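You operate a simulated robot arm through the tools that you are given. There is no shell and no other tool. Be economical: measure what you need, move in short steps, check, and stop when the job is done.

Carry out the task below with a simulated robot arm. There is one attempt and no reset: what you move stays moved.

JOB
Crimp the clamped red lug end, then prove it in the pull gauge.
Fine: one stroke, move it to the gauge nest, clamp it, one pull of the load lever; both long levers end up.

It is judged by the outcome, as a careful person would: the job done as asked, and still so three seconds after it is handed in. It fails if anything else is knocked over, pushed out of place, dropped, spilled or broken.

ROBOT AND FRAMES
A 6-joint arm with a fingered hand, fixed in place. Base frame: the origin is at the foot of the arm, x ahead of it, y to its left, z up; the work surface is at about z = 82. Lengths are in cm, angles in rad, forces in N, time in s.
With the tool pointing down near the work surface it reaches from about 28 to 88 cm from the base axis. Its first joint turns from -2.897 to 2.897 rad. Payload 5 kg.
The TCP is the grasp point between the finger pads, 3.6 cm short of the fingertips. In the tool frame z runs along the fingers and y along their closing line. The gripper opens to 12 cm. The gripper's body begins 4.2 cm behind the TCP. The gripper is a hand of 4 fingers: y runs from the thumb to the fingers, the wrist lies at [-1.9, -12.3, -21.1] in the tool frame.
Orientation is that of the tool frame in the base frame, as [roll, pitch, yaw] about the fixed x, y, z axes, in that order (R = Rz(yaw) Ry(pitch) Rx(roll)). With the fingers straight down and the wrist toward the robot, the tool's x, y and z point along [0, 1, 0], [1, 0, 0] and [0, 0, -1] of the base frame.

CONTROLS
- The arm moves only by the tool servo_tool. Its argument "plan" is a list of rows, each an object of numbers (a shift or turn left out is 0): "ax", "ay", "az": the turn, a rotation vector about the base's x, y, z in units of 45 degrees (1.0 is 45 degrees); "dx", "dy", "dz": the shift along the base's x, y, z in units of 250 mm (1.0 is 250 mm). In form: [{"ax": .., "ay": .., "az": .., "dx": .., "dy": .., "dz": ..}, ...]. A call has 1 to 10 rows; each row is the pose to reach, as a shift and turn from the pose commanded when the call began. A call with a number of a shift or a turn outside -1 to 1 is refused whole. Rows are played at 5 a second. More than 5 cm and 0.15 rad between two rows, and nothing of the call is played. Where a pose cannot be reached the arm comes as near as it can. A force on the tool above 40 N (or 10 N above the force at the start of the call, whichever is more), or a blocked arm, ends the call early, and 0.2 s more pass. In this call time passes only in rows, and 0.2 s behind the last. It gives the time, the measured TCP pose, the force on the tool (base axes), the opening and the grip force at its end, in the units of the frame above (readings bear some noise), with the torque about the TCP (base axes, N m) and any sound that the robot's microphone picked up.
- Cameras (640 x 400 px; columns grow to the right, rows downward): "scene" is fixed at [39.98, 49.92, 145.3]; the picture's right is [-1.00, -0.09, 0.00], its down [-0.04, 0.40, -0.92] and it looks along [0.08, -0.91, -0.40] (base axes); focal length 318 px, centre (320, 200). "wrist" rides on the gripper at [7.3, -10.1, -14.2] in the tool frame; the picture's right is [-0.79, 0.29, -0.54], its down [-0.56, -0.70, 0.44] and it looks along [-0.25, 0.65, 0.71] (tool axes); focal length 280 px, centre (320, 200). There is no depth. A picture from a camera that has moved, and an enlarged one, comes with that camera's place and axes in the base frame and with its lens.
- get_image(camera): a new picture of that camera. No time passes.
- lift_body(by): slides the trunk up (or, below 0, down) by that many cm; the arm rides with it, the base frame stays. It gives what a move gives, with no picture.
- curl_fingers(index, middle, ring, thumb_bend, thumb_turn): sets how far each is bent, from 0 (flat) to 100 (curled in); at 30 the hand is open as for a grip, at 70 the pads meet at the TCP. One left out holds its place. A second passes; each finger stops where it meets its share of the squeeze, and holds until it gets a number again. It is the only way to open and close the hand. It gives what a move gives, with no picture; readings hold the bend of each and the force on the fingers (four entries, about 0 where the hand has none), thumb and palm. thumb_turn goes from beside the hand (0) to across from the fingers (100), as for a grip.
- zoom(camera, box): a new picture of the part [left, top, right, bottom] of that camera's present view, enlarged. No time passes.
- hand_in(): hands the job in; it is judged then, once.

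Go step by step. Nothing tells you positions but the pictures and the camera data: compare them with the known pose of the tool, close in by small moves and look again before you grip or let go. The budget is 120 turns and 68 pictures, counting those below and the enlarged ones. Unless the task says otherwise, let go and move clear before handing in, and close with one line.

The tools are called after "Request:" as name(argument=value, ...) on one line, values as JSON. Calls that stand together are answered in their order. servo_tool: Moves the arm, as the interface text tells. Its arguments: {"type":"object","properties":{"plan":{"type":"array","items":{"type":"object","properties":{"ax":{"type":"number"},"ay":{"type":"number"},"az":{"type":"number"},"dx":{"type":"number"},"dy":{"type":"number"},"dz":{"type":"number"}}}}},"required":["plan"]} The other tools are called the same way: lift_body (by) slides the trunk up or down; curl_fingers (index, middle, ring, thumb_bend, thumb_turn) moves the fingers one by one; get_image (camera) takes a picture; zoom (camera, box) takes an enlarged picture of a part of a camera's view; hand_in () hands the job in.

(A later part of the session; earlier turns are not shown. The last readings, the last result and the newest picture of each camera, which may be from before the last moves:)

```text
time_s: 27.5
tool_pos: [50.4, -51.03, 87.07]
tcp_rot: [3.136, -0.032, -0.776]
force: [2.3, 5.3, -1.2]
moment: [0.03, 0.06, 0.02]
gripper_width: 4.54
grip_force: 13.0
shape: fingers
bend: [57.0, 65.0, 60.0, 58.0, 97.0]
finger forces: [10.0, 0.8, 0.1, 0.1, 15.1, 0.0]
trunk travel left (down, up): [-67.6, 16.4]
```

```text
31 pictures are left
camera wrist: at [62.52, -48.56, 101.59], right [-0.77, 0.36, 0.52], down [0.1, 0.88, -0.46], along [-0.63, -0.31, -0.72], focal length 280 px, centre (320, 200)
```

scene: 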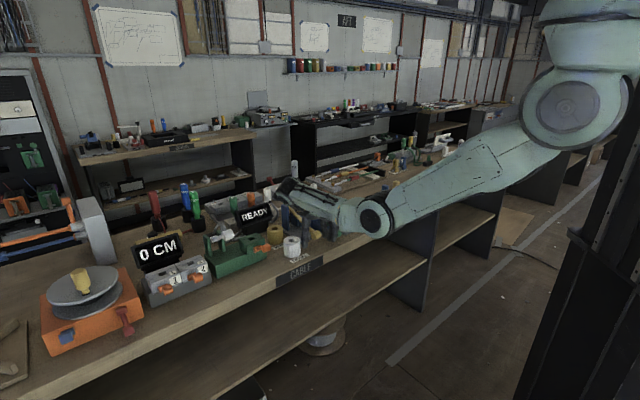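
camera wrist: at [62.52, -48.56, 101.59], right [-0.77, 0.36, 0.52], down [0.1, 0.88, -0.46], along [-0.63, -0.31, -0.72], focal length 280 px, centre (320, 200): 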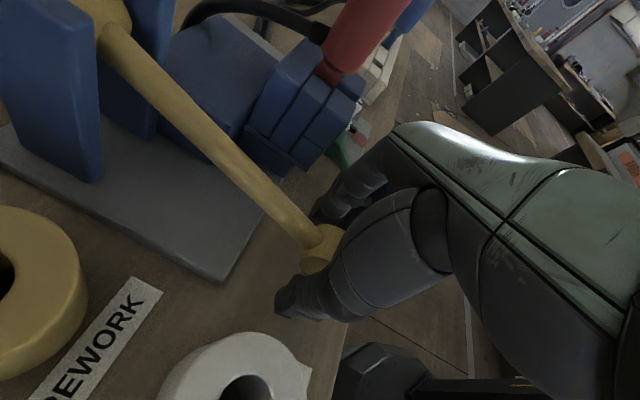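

Gripped. Now I swing it up along the arc.

Request:
servo_tool(plan=[{"dz": 0.05, "dx": -0.013, "dy": 0.013}, {"dz": 0.1, "dx": -0.024, "dy": 0.024}, {"dz": 0.15, "dx": -0.034, "dy": 0.034}, {"dz": 0.2, "dx": -0.042, "dy": 0.042}, {"dz": 0.25, "dx": -0.048, "dy": 0.048}, {"dz": 0.3, "dx": -0.05, "dy": 0.05}, {"dz": 0.35, "dx": -0.047, "dy": 0.047}, {"dz": 0.4, "dx": -0.041, "dy": 0.041}])

Request:
get_image(camera="wrist")

```text
time_s: 29.3
tool_pos: [49.6, -50.28, 97.04]
tcp_rot: [3.136, -0.027, -0.777]
force: [18.5, -13.5, -8.4]
moment: [0.01, -0.1, 0.02]
gripper_width: 4.81
grip_force: 15.6
shape: fingers
bend: [55.0, 66.0, 60.0, 58.0, 94.0]
finger forces: [15.3, 0.0, 0.1, 0.0, 17.4, 0.0]
trunk travel left (down, up): [-67.6, 16.4]
```

```text
30 pictures are left
camera wrist: at [61.74, -47.84, 111.44], right [-0.77, 0.36, 0.52], down [0.1, 0.88, -0.46], along [-0.63, -0.31, -0.72], focal length 280 px, centre (320, 200)
```

wrist: 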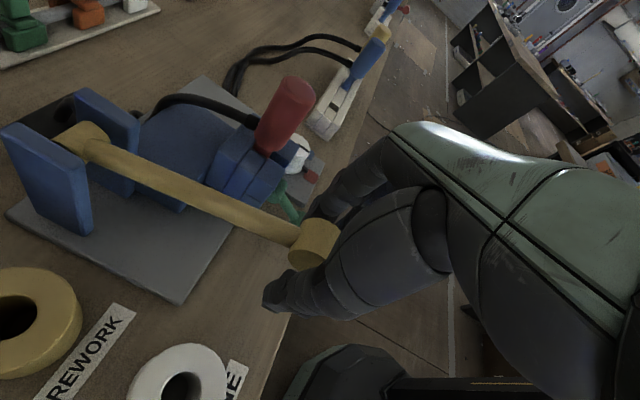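

The lever is coming up. I'll bring it the rest of the way to its original position.

Request:
servo_tool(plan=[{"dz": 0.03, "dx": 0.03, "dy": -0.028}, {"dz": 0.08, "dx": 0.055, "dy": -0.05}, {"dz": 0.13, "dx": 0.078, "dy": -0.072}, {"dz": 0.16, "dx": 0.092, "dy": -0.086}])

Request:
get_image(camera="wrist")

```text
time_s: 30.3
tool_pos: [51.51, -52.24, 100.94]
tcp_rot: [3.136, -0.026, -0.777]
force: [-4.9, 8.4, -11.3]
moment: [0.13, 0.1, -0.08]
gripper_width: 4.52
grip_force: 13.5
shape: fingers
bend: [57.0, 66.0, 60.0, 58.0, 98.0]
finger forces: [9.2, 4.9, 0.0, 0.1, 12.2, 0.0]
trunk travel left (down, up): [-67.6, 16.4]
```

```text
29 pictures are left
camera wrist: at [63.73, -49.73, 115.38], right [-0.77, 0.36, 0.52], down [0.1, 0.88, -0.46], along [-0.63, -0.3, -0.72], focal length 280 px, centre (320, 200)
```

wrist: 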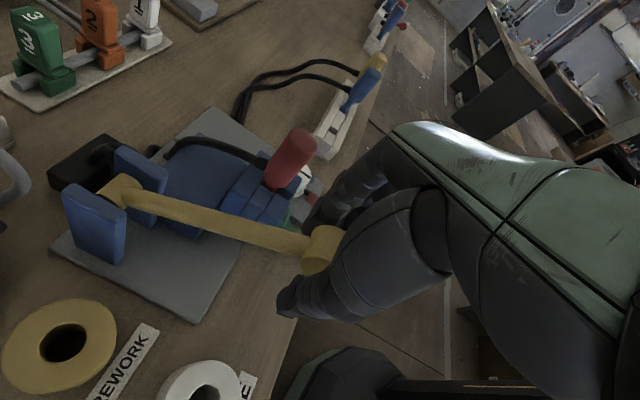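

Request:
servo_tool(plan=[{"dz": 0.04, "dx": 0.01, "dy": -0.01}])

Request:
curl_fingers(index=45, middle=45, ring=45, thumb_bend=45)

Request:
servo_tool(plan=[{"dz": 0.1}, {"dz": 0.22}])

Request:
get_image(camera="wrist")

Request:
zoom(camera="scene", box=[230, 140, 390, 260])

```text
time_s: 30.7
tool_pos: [51.89, -52.48, 101.88]
tcp_rot: [3.137, -0.021, -0.778]
force: [-7.6, 9.7, -29.2]
moment: [0.43, -0.17, -0.31]
gripper_width: 4.09
grip_force: 17.7
shape: fingers
bend: [59.0, 63.0, 60.0, 59.0, 97.0]
finger forces: [7.9, 19.1, 0.0, 0.0, 8.9, 0.1]
trunk travel left (down, up): [-67.6, 16.4]
```

```text
time_s: 31.7
tool_pos: [51.93, -52.59, 102.17]
tcp_rot: [3.135, -0.033, -0.777]
force: [-0.1, -0.4, -0.6]
moment: [0.03, -0.03, -0.02]
gripper_width: 7.9
grip_force: 0.1
shape: fingers
bend: [45.0, 45.0, 45.0, 45.0, 97.0]
finger forces: [0.1, 0.0, 0.0, 0.0, 0.0, 0.0]
trunk travel left (down, up): [-67.6, 16.4]
```

```text
time_s: 32.3
tool_pos: [51.91, -52.53, 107.67]
tcp_rot: [3.134, -0.03, -0.778]
force: [0.7, -0.1, 0.2]
moment: [0.03, -0.04, -0.01]
gripper_width: 7.88
grip_force: 0.0
shape: fingers
bend: [45.0, 45.0, 45.0, 45.0, 97.0]
finger forces: [0.1, 0.0, 0.1, 0.0, 0.0, 0.0]
trunk travel left (down, up): [-67.6, 16.4]
```

```text
28 pictures are left
camera wrist: at [64.07, -50.11, 122.18], right [-0.77, 0.36, 0.52], down [0.1, 0.88, -0.47], along [-0.62, -0.31, -0.72], focal length 280 px, centre (320, 200)
```

wrist: 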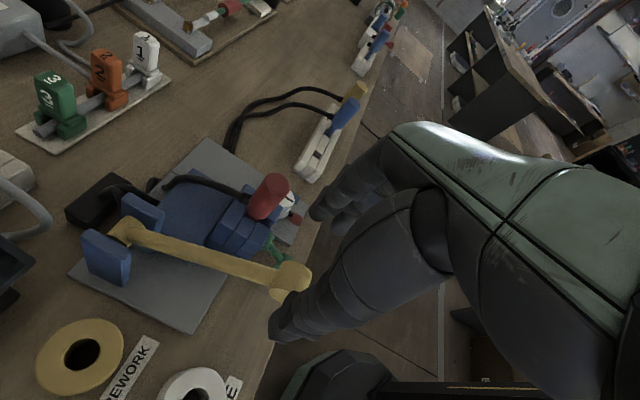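

```text
3.33 times, centred on (310, 200) of scene
camera zoom: at [39.98, 49.92, 145.3], right [-1.0, -0.09, 0.0], down [-0.04, 0.4, -0.92], along [0.08, -0.91, -0.4], focal length 1061 px, centre (353, 200)
```

zoom: 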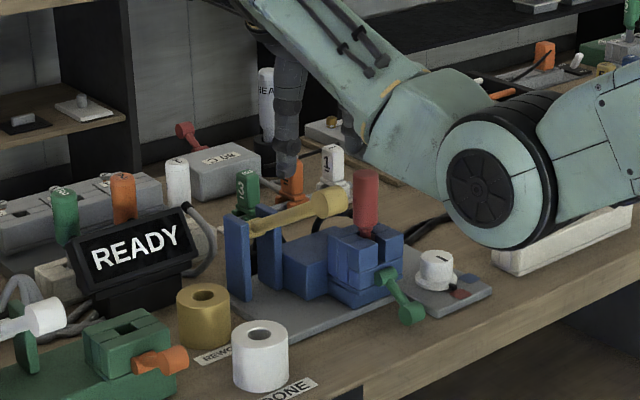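

The yellow lever is back up and the stroke is complete. For the green clamp lever at about (42.6, -56.4, 84.7), I'll grip its knob with the hand turned the other way (wrist over the dial side), so that the palm avoids the yellow lever. I'm turning by 180° while high.

Request:
servo_tool(plan=[{"az": 0.1667, "dx": -0.05, "dz": 0.02}, {"az": 0.3333, "dx": -0.1, "dz": 0.06}, {"az": 0.5, "dx": -0.16, "dz": 0.1}, {"az": 0.6667, "dx": -0.2, "dz": 0.13}, {"az": 0.8333, "dx": -0.25, "dz": 0.13}, {"az": 1, "dx": -0.3, "dz": 0.13}])

Request:
servo_tool(plan=[{"az": 0.1667}, {"az": 0.3333}, {"az": 0.5}, {"az": 0.6667}, {"az": 0.8333, "dy": -0.05}, {"az": 1, "dy": -0.1}])

Request:
servo_tool(plan=[{"az": 0.1667}, {"az": 0.3333}, {"az": 0.5}, {"az": 0.6667}, {"az": 0.8333, "dy": -0.03}, {"az": 1, "dy": -0.06}])

Request:
servo_tool(plan=[{"az": 0.1667}, {"az": 0.3333}, {"az": 0.5}, {"az": 0.6667}, {"az": 0.8333}, {"az": 1}])

Request:
get_image(camera="wrist")

Request:
get_image(camera="scene")

```text
time_s: 33.7
tool_pos: [44.34, -52.58, 111.13]
tcp_rot: [3.135, -0.034, 0.011]
force: [-0.6, -2.0, -0.7]
moment: [0.02, -0.01, 0.01]
gripper_width: 7.87
grip_force: 0.1
shape: fingers
bend: [45.0, 45.0, 45.0, 45.0, 97.0]
finger forces: [0.0, 0.0, 0.1, 0.0, 0.0, 0.0]
trunk travel left (down, up): [-67.6, 16.4]
```

```text
time_s: 35.1
tool_pos: [44.4, -55.17, 110.98]
tcp_rot: [3.134, -0.032, 0.795]
force: [0.7, 0.4, 0.1]
moment: [0.01, -0.02, 0.0]
gripper_width: 7.89
grip_force: 0.0
shape: fingers
bend: [45.0, 45.0, 45.0, 45.0, 97.0]
finger forces: [0.1, 0.0, 0.0, 0.0, 0.1, 0.0]
trunk travel left (down, up): [-67.6, 16.4]
```

```text
time_s: 36.5
tool_pos: [44.49, -56.69, 110.96]
tcp_rot: [3.134, -0.033, 1.58]
force: [-0.7, -0.1, 0.6]
moment: [-0.02, -0.01, 0.0]
gripper_width: 7.9
grip_force: 0.0
shape: fingers
bend: [45.0, 45.0, 45.0, 45.0, 97.0]
finger forces: [0.0, 0.1, 0.0, 0.1, 0.0, 0.0]
trunk travel left (down, up): [-67.6, 16.4]
```

```text
time_s: 37.9
tool_pos: [44.37, -56.6, 110.96]
tcp_rot: [3.136, -0.032, 2.366]
force: [-0.6, 0.7, 0.0]
moment: [0.03, -0.03, 0.03]
gripper_width: 7.88
grip_force: 0.1
shape: fingers
bend: [45.0, 45.0, 45.0, 45.0, 97.0]
finger forces: [0.0, 0.0, 0.0, 0.0, 0.0, 0.0]
trunk travel left (down, up): [-67.6, 16.4]
```

```text
26 pictures are left
camera wrist: at [32.49, -59.08, 125.38], right [0.78, -0.36, 0.52], down [-0.1, -0.88, -0.47], along [0.62, 0.31, -0.72], focal length 280 px, centre (320, 200)
```

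wrist: 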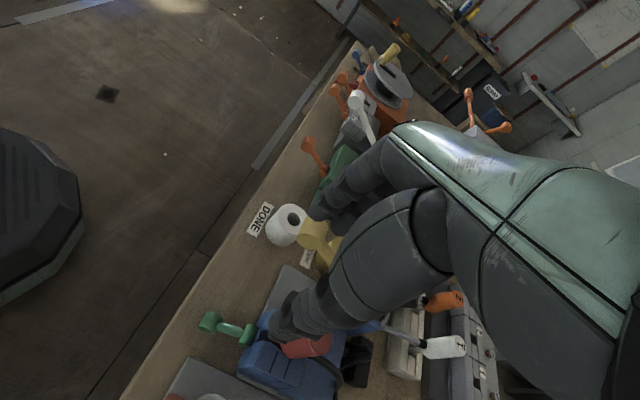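

```text
25 pictures are left
```

scene: 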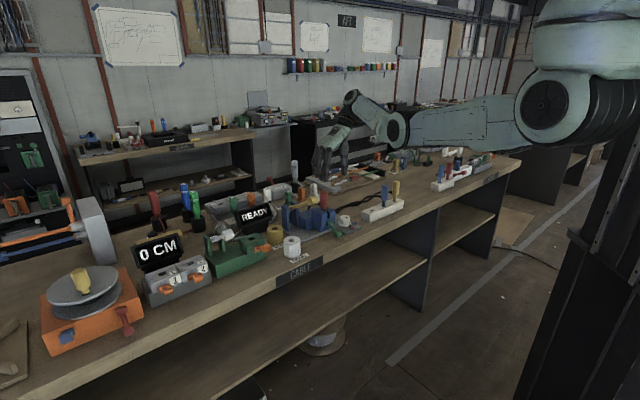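

Pose reached, with the green knob at about (42.1, -56.5, 84.7). I'll descend in two stages.

Request:
servo_tool(plan=[{"dx": -0.09, "dz": -0.15}, {"dx": -0.09, "dz": -0.33}, {"dx": -0.09, "dz": -0.5}, {"dx": -0.09, "dz": -0.66}, {"dx": -0.09, "dz": -0.8}])

Request:
get_image(camera="wrist")

Request:
zoom(camera="scene", box=[260, 150, 420, 270])

```text
time_s: 39.1
tool_pos: [40.86, -54.53, 91.7]
tcp_rot: [3.137, -0.03, 2.361]
force: [-8.4, -11.3, -0.6]
moment: [0.19, -0.14, -0.6]
gripper_width: 7.89
grip_force: 7.1
shape: fingers
bend: [45.0, 45.0, 50.0, 45.0, 97.0]
finger forces: [0.1, 2.0, 12.3, 0.0, 0.1, 0.1]
out of reach, approached as far as the arm can: row 3, 4, 5
trunk travel left (down, up): [-67.6, 16.4]
```

```text
24 pictures are left
camera wrist: at [28.93, -56.98, 106.1], right [0.77, -0.36, 0.52], down [-0.1, -0.88, -0.46], along [0.63, 0.31, -0.72], focal length 280 px, centre (320, 200)
```

wrist: 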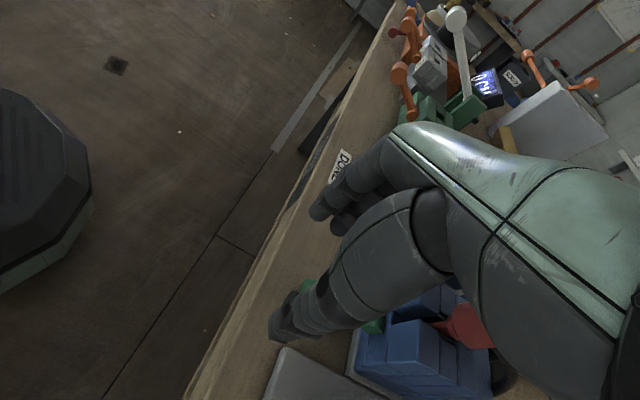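

```text
3.33 times, centred on (340, 210) of scene
camera zoom: at [39.98, 49.92, 145.3], right [-1.0, -0.09, 0.0], down [-0.04, 0.4, -0.92], along [0.08, -0.91, -0.4], focal length 1061 px, centre (253, 167)
```

zoom: 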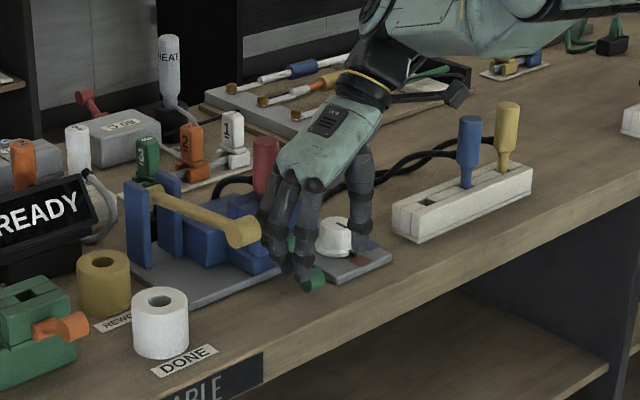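

I see a mishap: as the hand came down, the ring finger pushed the yellow lever from up to about horizontal, far from its bottom stop. I'll back straight up and re-examine.

Request:
servo_tool(plan=[{"dz": 0.1}, {"dz": 0.25}, {"dz": 0.4}, {"dz": 0.55}])

Request:
servo_tool(plan=[{"ax": -0.12, "ay": -0.12}, {"ax": -0.24, "ay": -0.24}, {"ax": -0.36, "ay": -0.36}, {"ax": -0.47, "ay": -0.47}])

Request:
zoom(camera="scene", box=[240, 120, 400, 240])

Request:
get_image(camera="wrist")

```text
time_s: 40.1
tool_pos: [42.29, -57.4, 104.63]
tcp_rot: [3.133, -0.035, 2.363]
force: [0.3, -0.7, 0.2]
moment: [-0.04, -0.04, 0.04]
gripper_width: 7.88
grip_force: 0.1
shape: fingers
bend: [45.0, 45.0, 45.0, 45.0, 97.0]
finger forces: [0.0, 0.0, 0.1, 0.0, 0.0, 0.1]
out of reach, approached as far as the arm can: row 1, 2, 3, 4
trunk travel left (down, up): [-67.6, 16.4]
```

```text
time_s: 41.1
tool_pos: [44.91, -65.17, 103.15]
tcp_rot: [3.137, 0.431, 2.366]
force: [-1.0, 3.4, 2.8]
moment: [0.2, -0.11, 0.14]
gripper_width: 8.37
grip_force: 1.9
shape: fingers
bend: [42.0, 45.0, 45.0, 45.0, 98.0]
finger forces: [3.6, 0.0, 0.0, 0.1, 0.1, 0.1]
out of reach, approached as far as the arm can: row 1, 2, 3, 4
trunk travel left (down, up): [-67.6, 16.4]
```

```text
3.33 times, centred on (320, 180) of scene
camera zoom: at [39.98, 49.92, 145.3], right [-1.0, -0.09, 0.0], down [-0.04, 0.4, -0.92], along [0.08, -0.91, -0.4], focal length 1061 px, centre (320, 267)
```

zoom: 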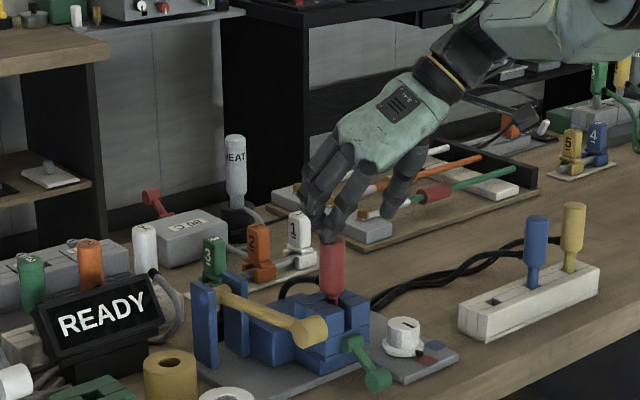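

```text
21 pictures are left
camera wrist: at [28.95, -63.62, 113.04], right [0.55, -0.14, 0.82], down [0.01, -0.99, -0.17], along [0.83, 0.1, -0.54], focal length 280 px, centre (320, 200)
```

wrist: 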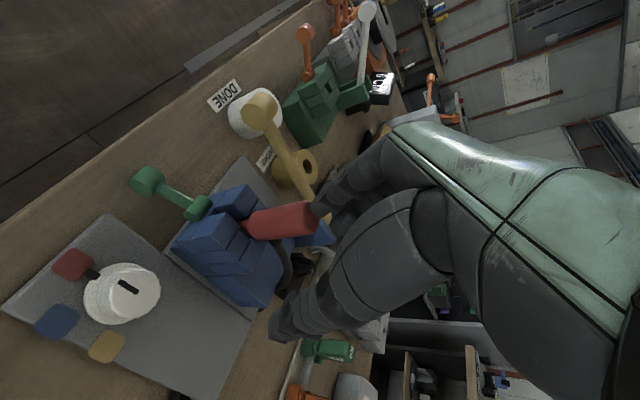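

The arm can't hold this orientation down low, so I'll back off upward, and one finger is lightly touching the lug. The index finger sits at tool x≈0 with the other fingers toward -x, so the earlier hand turn (tool y along e) keeps them on the free front side. I'll go back to that.

Request:
servo_tool(plan=[{"dz": 0.1}, {"dz": 0.22}])

Request:
servo_tool(plan=[{"ax": 0.1, "ay": 0.1, "dy": 0.07}, {"ax": 0.2, "ay": 0.2, "dy": 0.14}, {"ax": 0.3, "ay": 0.3, "dy": 0.22}, {"ax": 0.388, "ay": 0.388, "dy": 0.3}])

```text
time_s: 41.7
tool_pos: [45.23, -65.98, 108.43]
tcp_rot: [3.136, 0.426, 2.368]
force: [0.7, -0.7, 0.2]
moment: [-0.04, 0.01, -0.01]
gripper_width: 7.91
grip_force: 0.0
shape: fingers
bend: [45.0, 45.0, 45.0, 45.0, 98.0]
finger forces: [0.0, 0.1, 0.0, 0.0, 0.0, 0.0]
out of reach, approached as far as the arm can: row 1, 2
trunk travel left (down, up): [-67.6, 16.4]
```

```text
time_s: 42.7
tool_pos: [44.78, -57.76, 108.54]
tcp_rot: [3.135, -0.006, 2.364]
force: [1.1, 0.1, -0.9]
moment: [-0.01, -0.03, 0.01]
gripper_width: 7.91
grip_force: 0.1
shape: fingers
bend: [45.0, 45.0, 45.0, 45.0, 98.0]
finger forces: [0.0, 0.1, 0.1, 0.0, 0.0, 0.0]
out of reach, approached as far as the arm can: row 2, 3, 4
trunk travel left (down, up): [-67.6, 16.4]
```

Request:
servo_tool(plan=[{"az": -0.1667, "dz": 0.03}, {"az": -0.3333, "dz": 0.06}, {"az": -0.5, "dz": 0.1}, {"az": -0.6667, "dz": 0.1}, {"az": -0.8333, "dz": 0.1}, {"az": -1, "dz": 0.1}])

Request:
servo_tool(plan=[{"az": -0.1667, "dy": 0.03}, {"az": -0.3333, "dy": 0.06}, {"az": -0.5, "dy": 0.1}, {"az": -0.6667, "dy": 0.13}, {"az": -0.8333, "dy": 0.16}, {"az": -1, "dy": 0.2}])

Request:
servo_tool(plan=[{"az": -0.1667, "dx": 0.03}, {"az": -0.3333, "dx": 0.06}, {"az": -0.5, "dx": 0.09}, {"az": -0.6667, "dx": 0.12}, {"az": -0.8333, "dx": 0.15}, {"az": -1, "dx": 0.18}])

Request:
servo_tool(plan=[{"az": -0.1667, "dx": 0.03, "dz": -0.03}, {"az": -0.3333, "dx": 0.05, "dz": -0.06}, {"az": -0.5, "dx": 0.06, "dz": -0.09}, {"az": -0.6667, "dx": 0.06, "dz": -0.12}, {"az": -0.8333, "dx": 0.06, "dz": -0.15}, {"az": -1, "dx": 0.06, "dz": -0.18}])

Request:
get_image(camera="wrist")

```text
time_s: 44.1
tool_pos: [44.64, -57.88, 111.02]
tcp_rot: [3.131, -0.004, 1.577]
force: [1.0, 0.0, -0.4]
moment: [-0.01, 0.03, 0.0]
gripper_width: 7.91
grip_force: 0.0
shape: fingers
bend: [45.0, 45.0, 45.0, 45.0, 98.0]
finger forces: [0.0, 0.1, 0.0, 0.0, 0.0, 0.0]
trunk travel left (down, up): [-67.6, 16.4]
```

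```text
time_s: 45.5
tool_pos: [44.7, -52.98, 111.13]
tcp_rot: [3.132, -0.003, 0.789]
force: [0.0, 0.7, -0.1]
moment: [-0.02, -0.01, -0.01]
gripper_width: 7.93
grip_force: 0.1
shape: fingers
bend: [45.0, 45.0, 45.0, 45.0, 98.0]
finger forces: [0.1, 0.0, 0.1, 0.1, 0.0, 0.0]
trunk travel left (down, up): [-67.6, 16.4]
```

```text
time_s: 46.9
tool_pos: [49.2, -52.85, 111.01]
tcp_rot: [3.133, -0.003, 0.007]
force: [-0.2, 0.4, 0.2]
moment: [-0.01, 0.01, -0.01]
gripper_width: 7.9
grip_force: 0.1
shape: fingers
bend: [45.0, 45.0, 45.0, 45.0, 98.0]
finger forces: [0.0, 0.1, 0.0, 0.1, 0.0, 0.0]
trunk travel left (down, up): [-67.6, 16.4]
```

```text
time_s: 48.3
tool_pos: [50.72, -52.88, 106.53]
tcp_rot: [3.133, -0.003, -0.779]
force: [-0.1, 0.5, 0.0]
moment: [0.01, 0.04, -0.03]
gripper_width: 7.95
grip_force: 0.1
shape: fingers
bend: [45.0, 45.0, 45.0, 45.0, 98.0]
finger forces: [0.0, 0.0, 0.0, 0.0, 0.0, 0.0]
trunk travel left (down, up): [-67.6, 16.4]
```

```text
20 pictures are left
camera wrist: at [63.18, -50.65, 120.71], right [-0.76, 0.35, 0.54], down [0.09, 0.89, -0.45], along [-0.64, -0.29, -0.71], focal length 280 px, centre (320, 200)
```

wrist: 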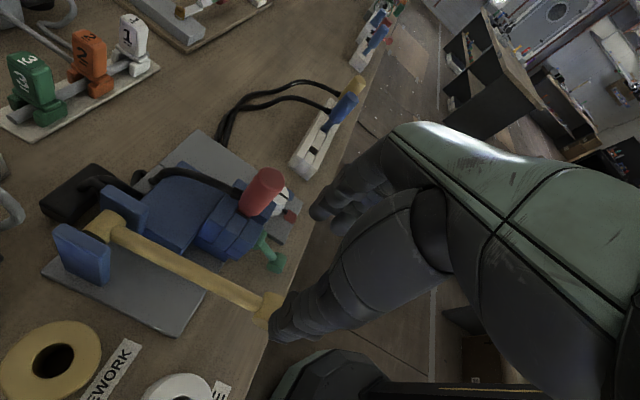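

The yellow knob is now at about (50.1, -51.2, 93.3). I'll grip it and return it up.

Request:
servo_tool(plan=[{"dx": -0.028, "dy": 0.068, "dz": -0.12}, {"dx": -0.028, "dy": 0.068, "dz": -0.3}, {"dx": -0.028, "dy": 0.068, "dz": -0.49}])

Request:
curl_fingers(index=66, middle=60, ring=55, thumb_bend=66)

Request:
servo_tool(plan=[{"dz": 0.05, "dx": 0.002, "dy": -0.002}, {"dz": 0.1, "dx": 0.006, "dy": -0.006}, {"dz": 0.15, "dx": 0.013, "dy": -0.013}, {"dz": 0.2, "dx": 0.024, "dy": -0.024}, {"dz": 0.25, "dx": 0.038, "dy": -0.038}, {"dz": 0.3, "dx": 0.052, "dy": -0.052}])

Request:
get_image(camera="wrist")

```text
time_s: 49.1
tool_pos: [50.09, -51.19, 94.27]
tcp_rot: [3.133, -0.002, -0.777]
force: [-0.2, 1.2, -0.5]
moment: [0.01, 0.03, -0.03]
gripper_width: 7.93
grip_force: 0.1
shape: fingers
bend: [45.0, 45.0, 45.0, 45.0, 98.0]
finger forces: [0.1, 0.0, 0.1, 0.0, 0.0, 0.0]
trunk travel left (down, up): [-67.6, 16.4]
```

```text
time_s: 50.1
tool_pos: [50.05, -51.05, 94.28]
tcp_rot: [3.134, -0.003, -0.776]
force: [5.8, 7.6, -1.6]
moment: [0.02, -0.01, 0.03]
gripper_width: 4.05
grip_force: 9.5
shape: fingers
bend: [60.0, 60.0, 55.0, 59.0, 97.0]
finger forces: [5.9, 0.0, 0.0, 0.0, 14.0, 0.0]
trunk travel left (down, up): [-67.6, 16.4]
```

```text
time_s: 51.5
tool_pos: [51.44, -52.66, 101.31]
tcp_rot: [3.132, 0.002, -0.777]
force: [12.0, -1.6, -16.4]
moment: [-0.06, 0.02, 0.01]
gripper_width: 4.14
grip_force: 11.5
shape: fingers
bend: [61.0, 60.0, 55.0, 59.0, 95.0]
finger forces: [8.0, 0.1, 0.0, 0.0, 13.6, 0.0]
trunk travel left (down, up): [-67.6, 16.4]
```

```text
19 pictures are left
camera wrist: at [63.94, -50.38, 115.58], right [-0.76, 0.35, 0.55], down [0.09, 0.89, -0.45], along [-0.64, -0.29, -0.71], focal length 280 px, centre (320, 200)
```

wrist: 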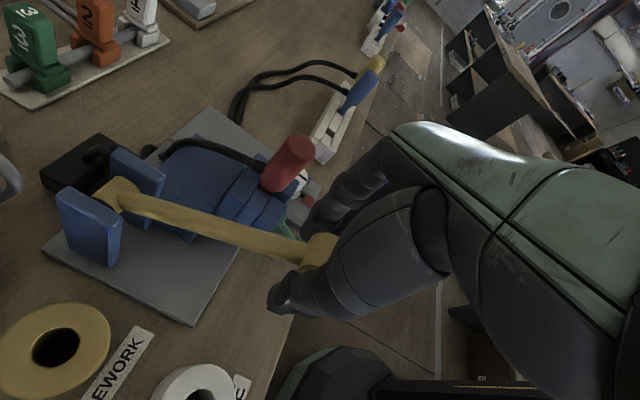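

The lever is fully up again. I'll release, rise, turn 16° so the palm stays away from the yellow lever, and move over the green clamp knob at (42.15, -56.5).

Request:
servo_tool(plan=[{"dz": 0.025}])

Request:
curl_fingers(index=44, middle=44, ring=44, thumb_bend=44)

Request:
servo_tool(plan=[{"dz": 0.12}, {"dz": 0.24}, {"dz": 0.24, "dx": -0.12, "dy": 0.02, "az": 0.1}, {"dz": 0.22, "dx": -0.25, "dy": 0.0, "az": 0.24}, {"dz": 0.18, "dx": -0.375, "dy": -0.1, "az": 0.357}, {"dz": 0.05, "dx": -0.375, "dy": -0.15, "az": 0.357}, {"dz": -0.11, "dx": -0.375, "dy": -0.15, "az": 0.357}, {"dz": -0.26, "dx": -0.375, "dy": -0.15, "az": 0.357}])

Request:
get_image(camera="wrist")

Request:
zoom(camera="scene", box=[260, 130, 420, 250])

```text
time_s: 51.9
tool_pos: [51.46, -52.74, 101.94]
tcp_rot: [3.135, 0.003, -0.776]
force: [9.9, -3.5, -23.0]
moment: [-0.05, -0.13, -0.07]
gripper_width: 4.23
grip_force: 13.0
shape: fingers
bend: [60.0, 59.0, 55.0, 59.0, 95.0]
finger forces: [9.5, 2.6, 0.0, 0.1, 13.1, 0.0]
trunk travel left (down, up): [-67.6, 16.4]
```

```text
time_s: 52.9
tool_pos: [51.27, -52.49, 102.35]
tcp_rot: [3.134, 0.0, -0.777]
force: [0.1, -0.4, 0.1]
moment: [-0.01, 0.02, -0.03]
gripper_width: 8.18
grip_force: 0.0
shape: fingers
bend: [44.0, 44.0, 44.0, 44.0, 97.0]
finger forces: [0.1, 0.0, 0.1, 0.0, 0.0, 0.0]
trunk travel left (down, up): [-67.6, 16.4]
```

```text
time_s: 54.7
tool_pos: [41.84, -56.35, 95.91]
tcp_rot: [3.135, -0.004, -0.495]
force: [-0.4, -0.8, 0.2]
moment: [0.0, 0.0, 0.02]
gripper_width: 8.23
grip_force: 0.1
shape: fingers
bend: [44.0, 44.0, 44.0, 44.0, 98.0]
finger forces: [0.0, 0.0, 0.0, 0.0, 0.0, 0.0]
trunk travel left (down, up): [-67.6, 16.4]
```

```text
18 pictures are left
camera wrist: at [53.23, -50.69, 110.15], right [-0.83, 0.13, 0.54], down [-0.16, 0.88, -0.45], along [-0.53, -0.46, -0.71], focal length 280 px, centre (320, 200)
```

wrist: 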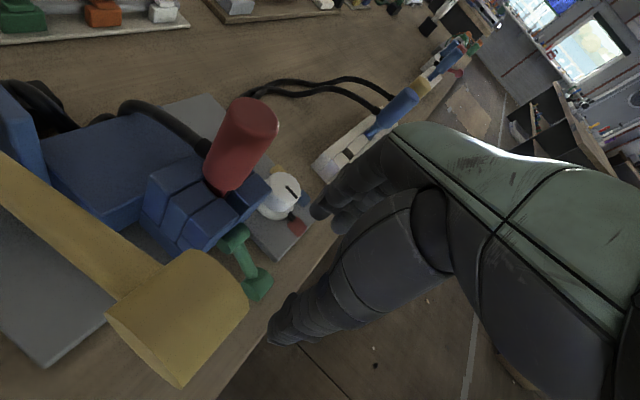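

```text
3.33 times, centred on (340, 190) of scene
camera zoom: at [39.98, 49.92, 145.3], right [-1.0, -0.09, 0.0], down [-0.04, 0.4, -0.92], along [0.08, -0.91, -0.4], focal length 1061 px, centre (253, 233)
```

zoom: 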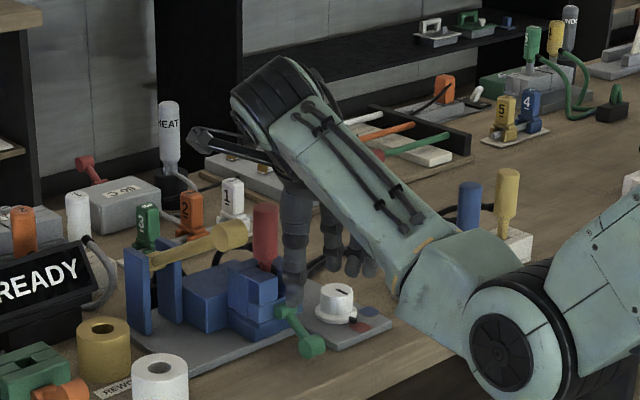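

The yellow lever stays up, and the green knob refines to (42.5, -56.5). The clearances look fine, so I'll descend and grip.

Request:
servo_tool(plan=[{"dx": 0.024, "dy": -0.004, "dz": -0.13}, {"dx": 0.024, "dy": -0.004, "dz": -0.26}, {"dx": 0.024, "dy": -0.004, "dz": -0.385}])

Request:
curl_fingers(index=66, middle=50, ring=50, thumb_bend=66)

Request:
get_image(camera="wrist")

```text
time_s: 55.5
tool_pos: [42.44, -56.4, 87.07]
tcp_rot: [3.126, -0.014, -0.498]
force: [-0.9, -0.8, 23.9]
moment: [-0.93, 0.82, -0.02]
gripper_width: 8.21
grip_force: 12.2
shape: fingers
bend: [44.0, 42.0, 44.0, 44.0, 98.0]
finger forces: [0.1, 23.5, 0.1, 0.0, 0.0, 0.0]
trunk travel left (down, up): [-67.6, 16.4]
```

```text
time_s: 56.2
tool_pos: [42.46, -56.8, 87.07]
tcp_rot: [3.121, -0.015, -0.499]
force: [-8.0, 4.6, 20.0]
moment: [-0.66, 1.12, -0.16]
gripper_width: 3.95
grip_force: 19.3
shape: fingers
bend: [60.0, 45.0, 50.0, 59.0, 98.0]
finger forces: [4.5, 23.3, 0.0, 0.1, 9.9, 0.0]
trunk travel left (down, up): [-67.6, 16.4]
stopped: the force on the tool passed its limit at 41 N (the readings are from after the stop); the commanded pose is now the measured one
```

```text
16 pictures are left
camera wrist: at [53.79, -50.97, 101.34], right [-0.83, 0.14, 0.54], down [-0.16, 0.87, -0.46], along [-0.53, -0.47, -0.7], focal length 280 px, centre (320, 200)
```

wrist: 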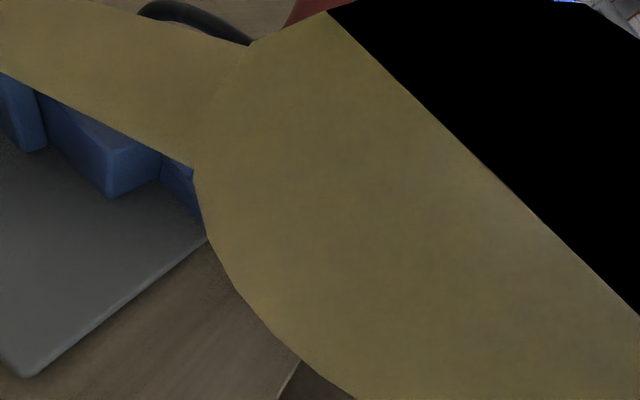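

I have hold of the knob (index and thumb), with the middle finger merely touching the bench. I'll swing the clamp lever up about its hub at (45.3, -59.7, 87.3).

Request:
servo_tool(plan=[{"dz": 0.026, "dx": -0.01, "dy": 0.01}, {"dz": 0.054, "dx": -0.016, "dy": 0.016}, {"dz": 0.08, "dx": -0.02, "dy": 0.02}, {"dz": 0.108, "dx": -0.021, "dy": 0.021}, {"dz": 0.135, "dx": -0.02, "dy": 0.02}, {"dz": 0.16, "dx": -0.016, "dy": 0.016}, {"dz": 0.19, "dx": -0.008, "dy": 0.008}, {"dz": 0.22, "dx": 0.003, "dy": -0.003}])

Request:
zoom(camera="scene", box=[270, 150, 390, 240])

```text
time_s: 58.0
tool_pos: [42.7, -56.69, 92.28]
tcp_rot: [3.126, -0.01, -0.495]
force: [2.3, 5.6, -0.1]
moment: [0.19, -0.09, 0.1]
gripper_width: 3.41
grip_force: 5.2
shape: fingers
bend: [63.0, 50.0, 50.0, 60.0, 98.0]
finger forces: [2.7, 0.0, 0.0, 0.0, 7.0, 0.0]
trunk travel left (down, up): [-67.6, 16.4]
```

```text
4.44 times, centred on (330, 195) of scene
camera zoom: at [39.98, 49.92, 145.3], right [-1.0, -0.09, 0.0], down [-0.04, 0.4, -0.92], along [0.08, -0.91, -0.4], focal length 1414 px, centre (276, 222)
```

zoom: 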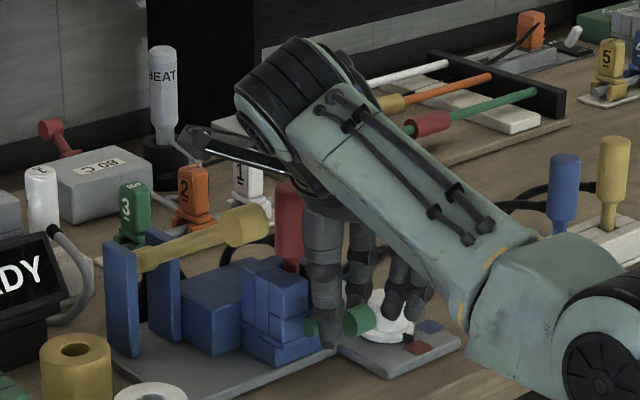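

The clamp knob has swung up to about z 89.7 (+28°), matching the gauge's open lever. I'll nudge it to its stop.

Request:
servo_tool(plan=[{"dz": 0.03, "dx": 0.008, "dy": -0.008}, {"dz": 0.06, "dx": 0.02, "dy": -0.02}])

```text
time_s: 58.6
tool_pos: [43.05, -57.45, 93.91]
tcp_rot: [3.126, -0.011, -0.496]
force: [1.3, 0.7, -0.2]
moment: [0.04, -0.09, -0.04]
gripper_width: 1.86
grip_force: 1.2
shape: fingers
bend: [66.0, 50.0, 50.0, 65.0, 97.0]
finger forces: [0.0, 0.0, 0.0, 0.0, 1.5, 0.0]
trunk travel left (down, up): [-67.6, 16.4]
```

The fingers slipped off the knob at its stop, so the clamp is open. Next I rise, turn to the natural yaw (0.785), and go above the lug at (48.5, -61.8).

Request:
curl_fingers(index=44, middle=44, ring=44, thumb_bend=44)

Request:
servo_tool(plan=[{"dz": 0.15}, {"dz": 0.3}, {"dz": 0.45}, {"dz": 0.6}, {"dz": 0.66, "az": 0.15}, {"dz": 0.66, "az": 0.32}, {"dz": 0.66, "az": 0.49}, {"dz": 0.66, "az": 0.66}, {"dz": 0.66, "az": 0.83}])

Request:
servo_tool(plan=[{"az": 0.16, "dx": 0.05, "dy": -0.04}, {"az": 0.32, "dx": 0.1, "dy": -0.08}, {"az": 0.48, "dx": 0.16, "dy": -0.12}, {"az": 0.64, "dx": 0.2, "dy": -0.15}, {"az": 0.8, "dx": 0.22, "dy": -0.17}])

Request:
get_image(camera="wrist")

```text
time_s: 59.6
tool_pos: [43.17, -57.28, 93.67]
tcp_rot: [3.127, -0.011, -0.497]
force: [-0.2, -0.3, 0.1]
moment: [-0.02, 0.02, -0.02]
gripper_width: 8.17
grip_force: 0.0
shape: fingers
bend: [44.0, 44.0, 44.0, 44.0, 97.0]
finger forces: [0.0, 0.0, 0.1, 0.0, 0.0, 0.0]
trunk travel left (down, up): [-67.6, 16.4]
```

```text
time_s: 61.6
tool_pos: [43.13, -57.32, 110.21]
tcp_rot: [3.128, -0.01, 0.156]
force: [-0.5, -0.7, 0.2]
moment: [0.0, 0.0, -0.01]
gripper_width: 8.19
grip_force: 0.1
shape: fingers
bend: [44.0, 44.0, 44.0, 44.0, 97.0]
finger forces: [0.0, 0.0, 0.0, 0.0, 0.0, 0.0]
trunk travel left (down, up): [-67.6, 16.4]
```

```text
time_s: 62.8
tool_pos: [48.75, -61.45, 110.27]
tcp_rot: [3.129, -0.011, 0.785]
force: [0.3, 0.4, -0.4]
moment: [-0.02, 0.01, -0.01]
gripper_width: 8.19
grip_force: 0.1
shape: fingers
bend: [44.0, 44.0, 44.0, 44.0, 97.0]
finger forces: [0.1, 0.1, 0.0, 0.0, 0.0, 0.0]
trunk travel left (down, up): [-67.6, 16.4]
```

```text
14 pictures are left
camera wrist: at [46.59, -49.15, 124.46], right [-0.36, -0.76, 0.54], down [-0.88, 0.1, -0.46], along [0.3, -0.64, -0.71], focal length 280 px, centre (320, 200)
```

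wrist: 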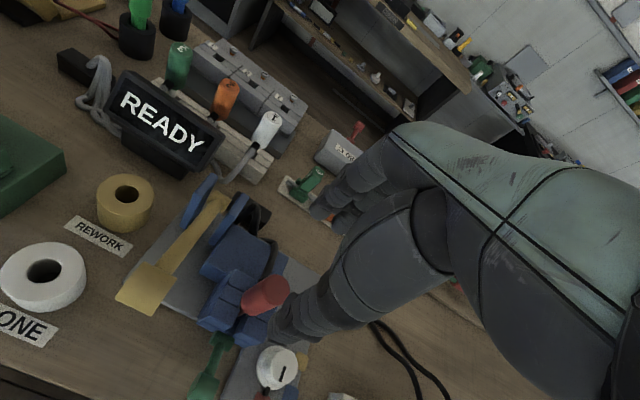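

The green lever is up and the lug is directly below the TCP. I'll descend and grip the handle.

Request:
servo_tool(plan=[{"dz": -0.18}, {"dz": -0.36}, {"dz": -0.53}])

Request:
curl_fingers(index=70, middle=70, ring=55, thumb_bend=70)

Request:
servo_tool(plan=[{"dz": 0.03}, {"dz": 0.08}])

Request:
zoom(camera="scene", box=[270, 150, 390, 240])

```text
time_s: 63.6
tool_pos: [48.75, -61.61, 97.04]
tcp_rot: [3.128, -0.008, 0.784]
force: [0.1, -0.6, 0.0]
moment: [0.05, 0.04, 0.0]
gripper_width: 8.21
grip_force: 0.0
shape: fingers
bend: [44.0, 44.0, 44.0, 44.0, 97.0]
finger forces: [0.0, 0.0, 0.0, 0.1, 0.0, 0.1]
trunk travel left (down, up): [-67.6, 16.4]
```

```text
time_s: 64.6
tool_pos: [48.79, -61.6, 97.03]
tcp_rot: [3.129, -0.01, 0.784]
force: [0.9, -2.3, -0.4]
moment: [-0.12, -0.02, -0.01]
gripper_width: 1.33
grip_force: 5.8
shape: fingers
bend: [69.0, 65.0, 55.0, 66.0, 97.0]
finger forces: [0.8, 6.5, 0.1, 0.0, 4.3, 0.1]
trunk travel left (down, up): [-67.6, 16.4]
```

```text
time_s: 65.2
tool_pos: [48.76, -61.44, 99.09]
tcp_rot: [3.126, -0.012, 0.784]
force: [0.4, 0.0, -1.1]
moment: [-0.03, 0.01, -0.01]
gripper_width: 1.29
grip_force: 5.2
shape: fingers
bend: [69.0, 66.0, 55.0, 66.0, 97.0]
finger forces: [0.9, 5.3, 0.0, 0.0, 4.7, 0.0]
trunk travel left (down, up): [-67.6, 16.4]
```

```text
4.44 times, centred on (330, 195) of scene
camera zoom: at [39.98, 49.92, 145.3], right [-1.0, -0.09, 0.0], down [-0.04, 0.4, -0.92], along [0.08, -0.91, -0.4], focal length 1414 px, centre (276, 222)
```

zoom: 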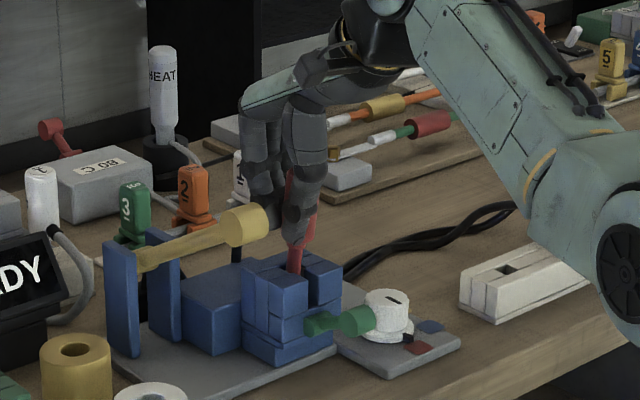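

The grip is off-centre: the lug handle sits beside the thumb and the hand has closed to 1.3 cm. I'll put it back down, open, and recentre.

Request:
servo_tool(plan=[{"dz": -0.04}, {"dz": -0.08}])

Request:
curl_fingers(index=44, middle=44, ring=44, thumb_bend=44)

Request:
get_image(camera="wrist")

Request:
zoom(camera="scene", box=[270, 150, 390, 240])

```text
time_s: 65.8
tool_pos: [48.6, -61.58, 96.96]
tcp_rot: [3.125, -0.01, 0.783]
force: [0.4, -1.4, 1.7]
moment: [-0.1, -0.04, 0.0]
gripper_width: 1.3
grip_force: 6.1
shape: fingers
bend: [69.0, 66.0, 55.0, 67.0, 97.0]
finger forces: [0.9, 6.9, 0.0, 0.1, 4.5, 0.0]
trunk travel left (down, up): [-67.6, 16.4]
```

```text
time_s: 66.8
tool_pos: [48.7, -61.64, 97.0]
tcp_rot: [3.127, -0.009, 0.783]
force: [0.1, 0.7, -0.3]
moment: [0.0, 0.01, -0.02]
gripper_width: 8.18
grip_force: 0.1
shape: fingers
bend: [44.0, 44.0, 44.0, 44.0, 97.0]
finger forces: [0.0, 0.0, 0.1, 0.0, 0.0, 0.1]
trunk travel left (down, up): [-67.6, 16.4]
```

```text
12 pictures are left
camera wrist: at [46.56, -49.16, 111.23], right [-0.37, -0.76, 0.54], down [-0.88, 0.1, -0.46], along [0.29, -0.64, -0.71], focal length 280 px, centre (320, 200)
```

wrist: 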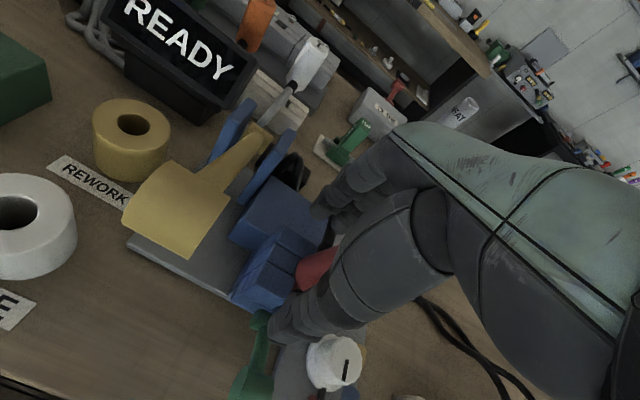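

```text
4.44 times, centred on (330, 195) of scene
camera zoom: at [39.98, 49.92, 145.3], right [-1.0, -0.09, 0.0], down [-0.04, 0.4, -0.92], along [0.08, -0.91, -0.4], focal length 1414 px, centre (276, 222)
```

zoom: 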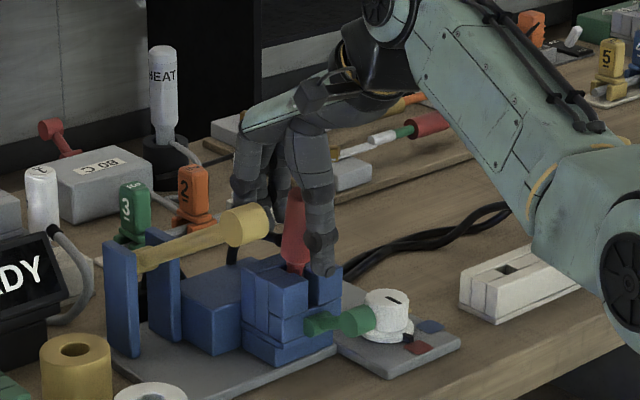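

The lug is back seated. I estimate it lies about 1 cm toward +e from the TCP, so I'll shift there and try again.

Request:
servo_tool(plan=[{"dx": -0.032, "dy": -0.032}])

Request:
curl_fingers(index=66, middle=66, ring=50, thumb_bend=66)

```text
time_s: 67.2
tool_pos: [47.86, -62.42, 96.95]
tcp_rot: [3.128, -0.01, 0.782]
force: [-0.9, -0.1, 0.6]
moment: [0.02, 0.02, 0.0]
gripper_width: 8.19
grip_force: 0.1
shape: fingers
bend: [44.0, 44.0, 44.0, 44.0, 97.0]
finger forces: [0.0, 0.1, 0.0, 0.0, 0.1, 0.0]
trunk travel left (down, up): [-67.6, 16.4]
```

```text
time_s: 68.2
tool_pos: [47.89, -62.27, 97.01]
tcp_rot: [3.13, -0.011, 0.783]
force: [0.1, -0.2, -0.6]
moment: [0.02, -0.05, 0.0]
gripper_width: 2.79
grip_force: 4.6
shape: fingers
bend: [62.0, 65.0, 50.0, 63.0, 97.0]
finger forces: [3.3, 0.7, 0.0, 0.1, 4.0, 0.0]
trunk travel left (down, up): [-67.6, 16.4]
```

That's better: the index and thumb now hold it at 2.8 cm. I'll squeeze firmer and lift.

Request:
curl_fingers(index=75, middle=70, thumb_bend=75)

Request:
servo_tool(plan=[{"dz": 0.04}, {"dz": 0.1}])

Request:
zoom(camera="scene", box=[270, 150, 390, 240])

```text
time_s: 69.2
tool_pos: [47.95, -62.41, 96.94]
tcp_rot: [3.128, -0.01, 0.785]
force: [-0.2, -0.4, -0.8]
moment: [-0.05, 0.04, 0.05]
gripper_width: 2.58
grip_force: 14.1
shape: fingers
bend: [62.0, 67.0, 50.0, 65.0, 96.0]
finger forces: [10.6, 3.4, 0.1, 0.0, 14.2, 0.0]
trunk travel left (down, up): [-67.6, 16.4]
```

```text
time_s: 69.8
tool_pos: [47.87, -62.36, 99.38]
tcp_rot: [3.127, -0.01, 0.782]
force: [0.1, -0.6, -2.0]
moment: [0.0, 0.0, 0.0]
gripper_width: 2.59
grip_force: 13.5
shape: fingers
bend: [62.0, 67.0, 50.0, 65.0, 96.0]
finger forces: [10.7, 3.3, 0.1, 0.1, 14.2, 0.1]
trunk travel left (down, up): [-67.6, 16.4]
```

```text
4.44 times, centred on (330, 195) of scene
camera zoom: at [39.98, 49.92, 145.3], right [-1.0, -0.09, 0.0], down [-0.04, 0.4, -0.92], along [0.08, -0.91, -0.4], focal length 1414 px, centre (276, 222)
```

zoom: 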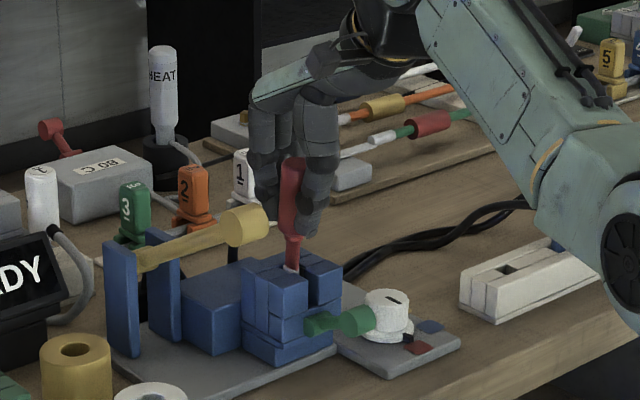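

The lug is out and held vertically. The handle sits about 1.1 cm toward -e of the TCP, because the index pad is at tool x≈+1.1. I'll lift high enough to clear the yellow lever and carry it to above the gauge nest at (70.2, -39.4), so TCP target (69.4, -40.2).

Request:
servo_tool(plan=[{"dz": 0.15}, {"dz": 0.3}, {"dz": 0.45}, {"dz": 0.6}])

Request:
servo_tool(plan=[{"dx": 0.1075, "dy": 0.111}, {"dx": 0.215, "dy": 0.222}, {"dx": 0.3225, "dy": 0.333}, {"dx": 0.43, "dy": 0.444}, {"dx": 0.5375, "dy": 0.555}, {"dx": 0.645, "dy": 0.666}, {"dx": 0.7525, "dy": 0.777}, {"dx": 0.86, "dy": 0.888}])

Request:
get_image(camera="wrist")

Request:
zoom(camera="scene", box=[200, 120, 320, 270])

```text
time_s: 70.8
tool_pos: [47.77, -62.32, 114.61]
tcp_rot: [3.127, -0.008, 0.785]
force: [0.4, 0.5, -0.8]
moment: [-0.01, -0.04, -0.02]
gripper_width: 2.54
grip_force: 13.8
shape: fingers
bend: [62.0, 67.0, 50.0, 66.0, 96.0]
finger forces: [10.9, 3.3, 0.1, 0.0, 14.1, 0.0]
trunk travel left (down, up): [-67.6, 16.4]
```

```text
time_s: 72.6
tool_pos: [69.45, -39.98, 114.38]
tcp_rot: [3.126, -0.009, 0.782]
force: [0.5, -1.0, -1.6]
moment: [-0.03, 0.0, -0.02]
gripper_width: 2.56
grip_force: 14.0
shape: fingers
bend: [62.0, 67.0, 50.0, 66.0, 96.0]
finger forces: [10.9, 3.2, 0.0, 0.0, 13.8, 0.1]
trunk travel left (down, up): [-67.6, 16.4]
```

```text
9 pictures are left
camera wrist: at [67.34, -27.56, 128.61], right [-0.37, -0.76, 0.54], down [-0.88, 0.1, -0.46], along [0.29, -0.64, -0.71], focal length 280 px, centre (320, 200)
```

wrist: 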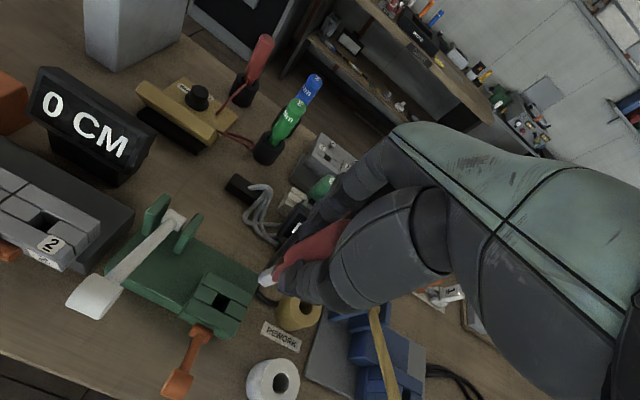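

```text
2.67 times, centred on (260, 195) of scene
camera zoom: at [39.98, 49.92, 145.3], right [-1.0, -0.09, 0.0], down [-0.04, 0.4, -0.92], along [0.08, -0.91, -0.4], focal length 849 px, centre (480, 213)
```

zoom: 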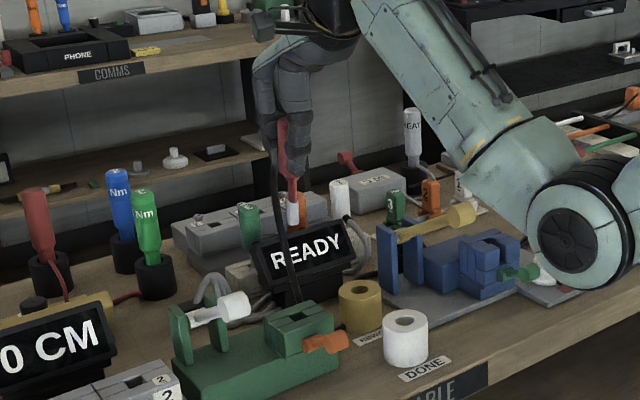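

The lug's white tip projects to (70.2, -39.2, ~104.7) and the slot to about (70.5, -39.2, 91.5). I'll lower to just above the slot and compare.

Request:
servo_tool(plan=[{"dx": 0.012, "dz": -0.15}, {"dx": 0.012, "dz": -0.3}, {"dx": 0.012, "dz": -0.42}, {"dx": 0.012, "dz": -0.46}])

Request:
zoom(camera="wrist", box=[200, 200, 360, 320])

Request:
zoom(camera="scene", box=[220, 160, 300, 260])

```text
time_s: 73.6
tool_pos: [69.75, -40.11, 102.87]
tcp_rot: [3.127, -0.01, 0.785]
force: [0.7, -0.7, -1.7]
moment: [-0.02, -0.01, -0.02]
gripper_width: 2.53
grip_force: 13.8
shape: fingers
bend: [62.0, 67.0, 50.0, 66.0, 96.0]
finger forces: [10.9, 3.1, 0.0, 0.0, 13.8, 0.1]
trunk travel left (down, up): [-67.6, 16.4]
```

```text
3.33 times, centred on (280, 260) of wrist
camera zoom: at [67.59, -27.73, 117.13], right [-0.37, -0.76, 0.54], down [-0.88, 0.1, -0.46], along [0.29, -0.64, -0.71], focal length 935 px, centre (453, 0)
```

zoom: 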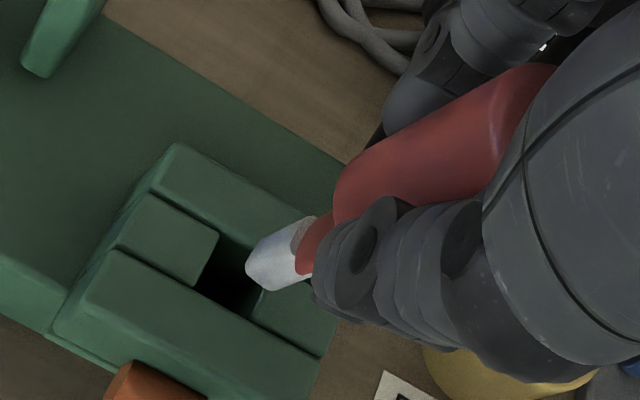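

```text
4.00 times, centred on (260, 210) of scene
camera zoom: at [39.98, 49.92, 145.3], right [-1.0, -0.09, 0.0], down [-0.04, 0.4, -0.92], along [0.08, -0.91, -0.4], focal length 1273 px, centre (560, 160)
```

zoom: 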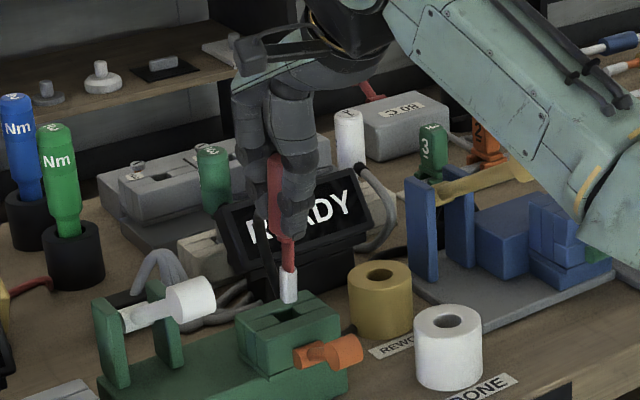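

The tip at (70.4, -39.3) is directly above the slot centre at (70.5, -39.3). I'll lower slowly, watching the force.

Request:
servo_tool(plan=[{"dz": -0.03}, {"dz": -0.06}, {"dz": -0.09}, {"dz": -0.12}])

```text
time_s: 74.6
tool_pos: [69.71, -40.26, 99.85]
tcp_rot: [3.127, -0.01, 0.784]
force: [0.2, 0.7, 0.0]
moment: [0.1, -0.03, -0.04]
gripper_width: 2.55
grip_force: 14.5
shape: fingers
bend: [61.0, 67.0, 50.0, 66.0, 96.0]
finger forces: [11.4, 3.1, 0.1, 0.0, 14.1, 0.0]
trunk travel left (down, up): [-67.6, 16.4]
```

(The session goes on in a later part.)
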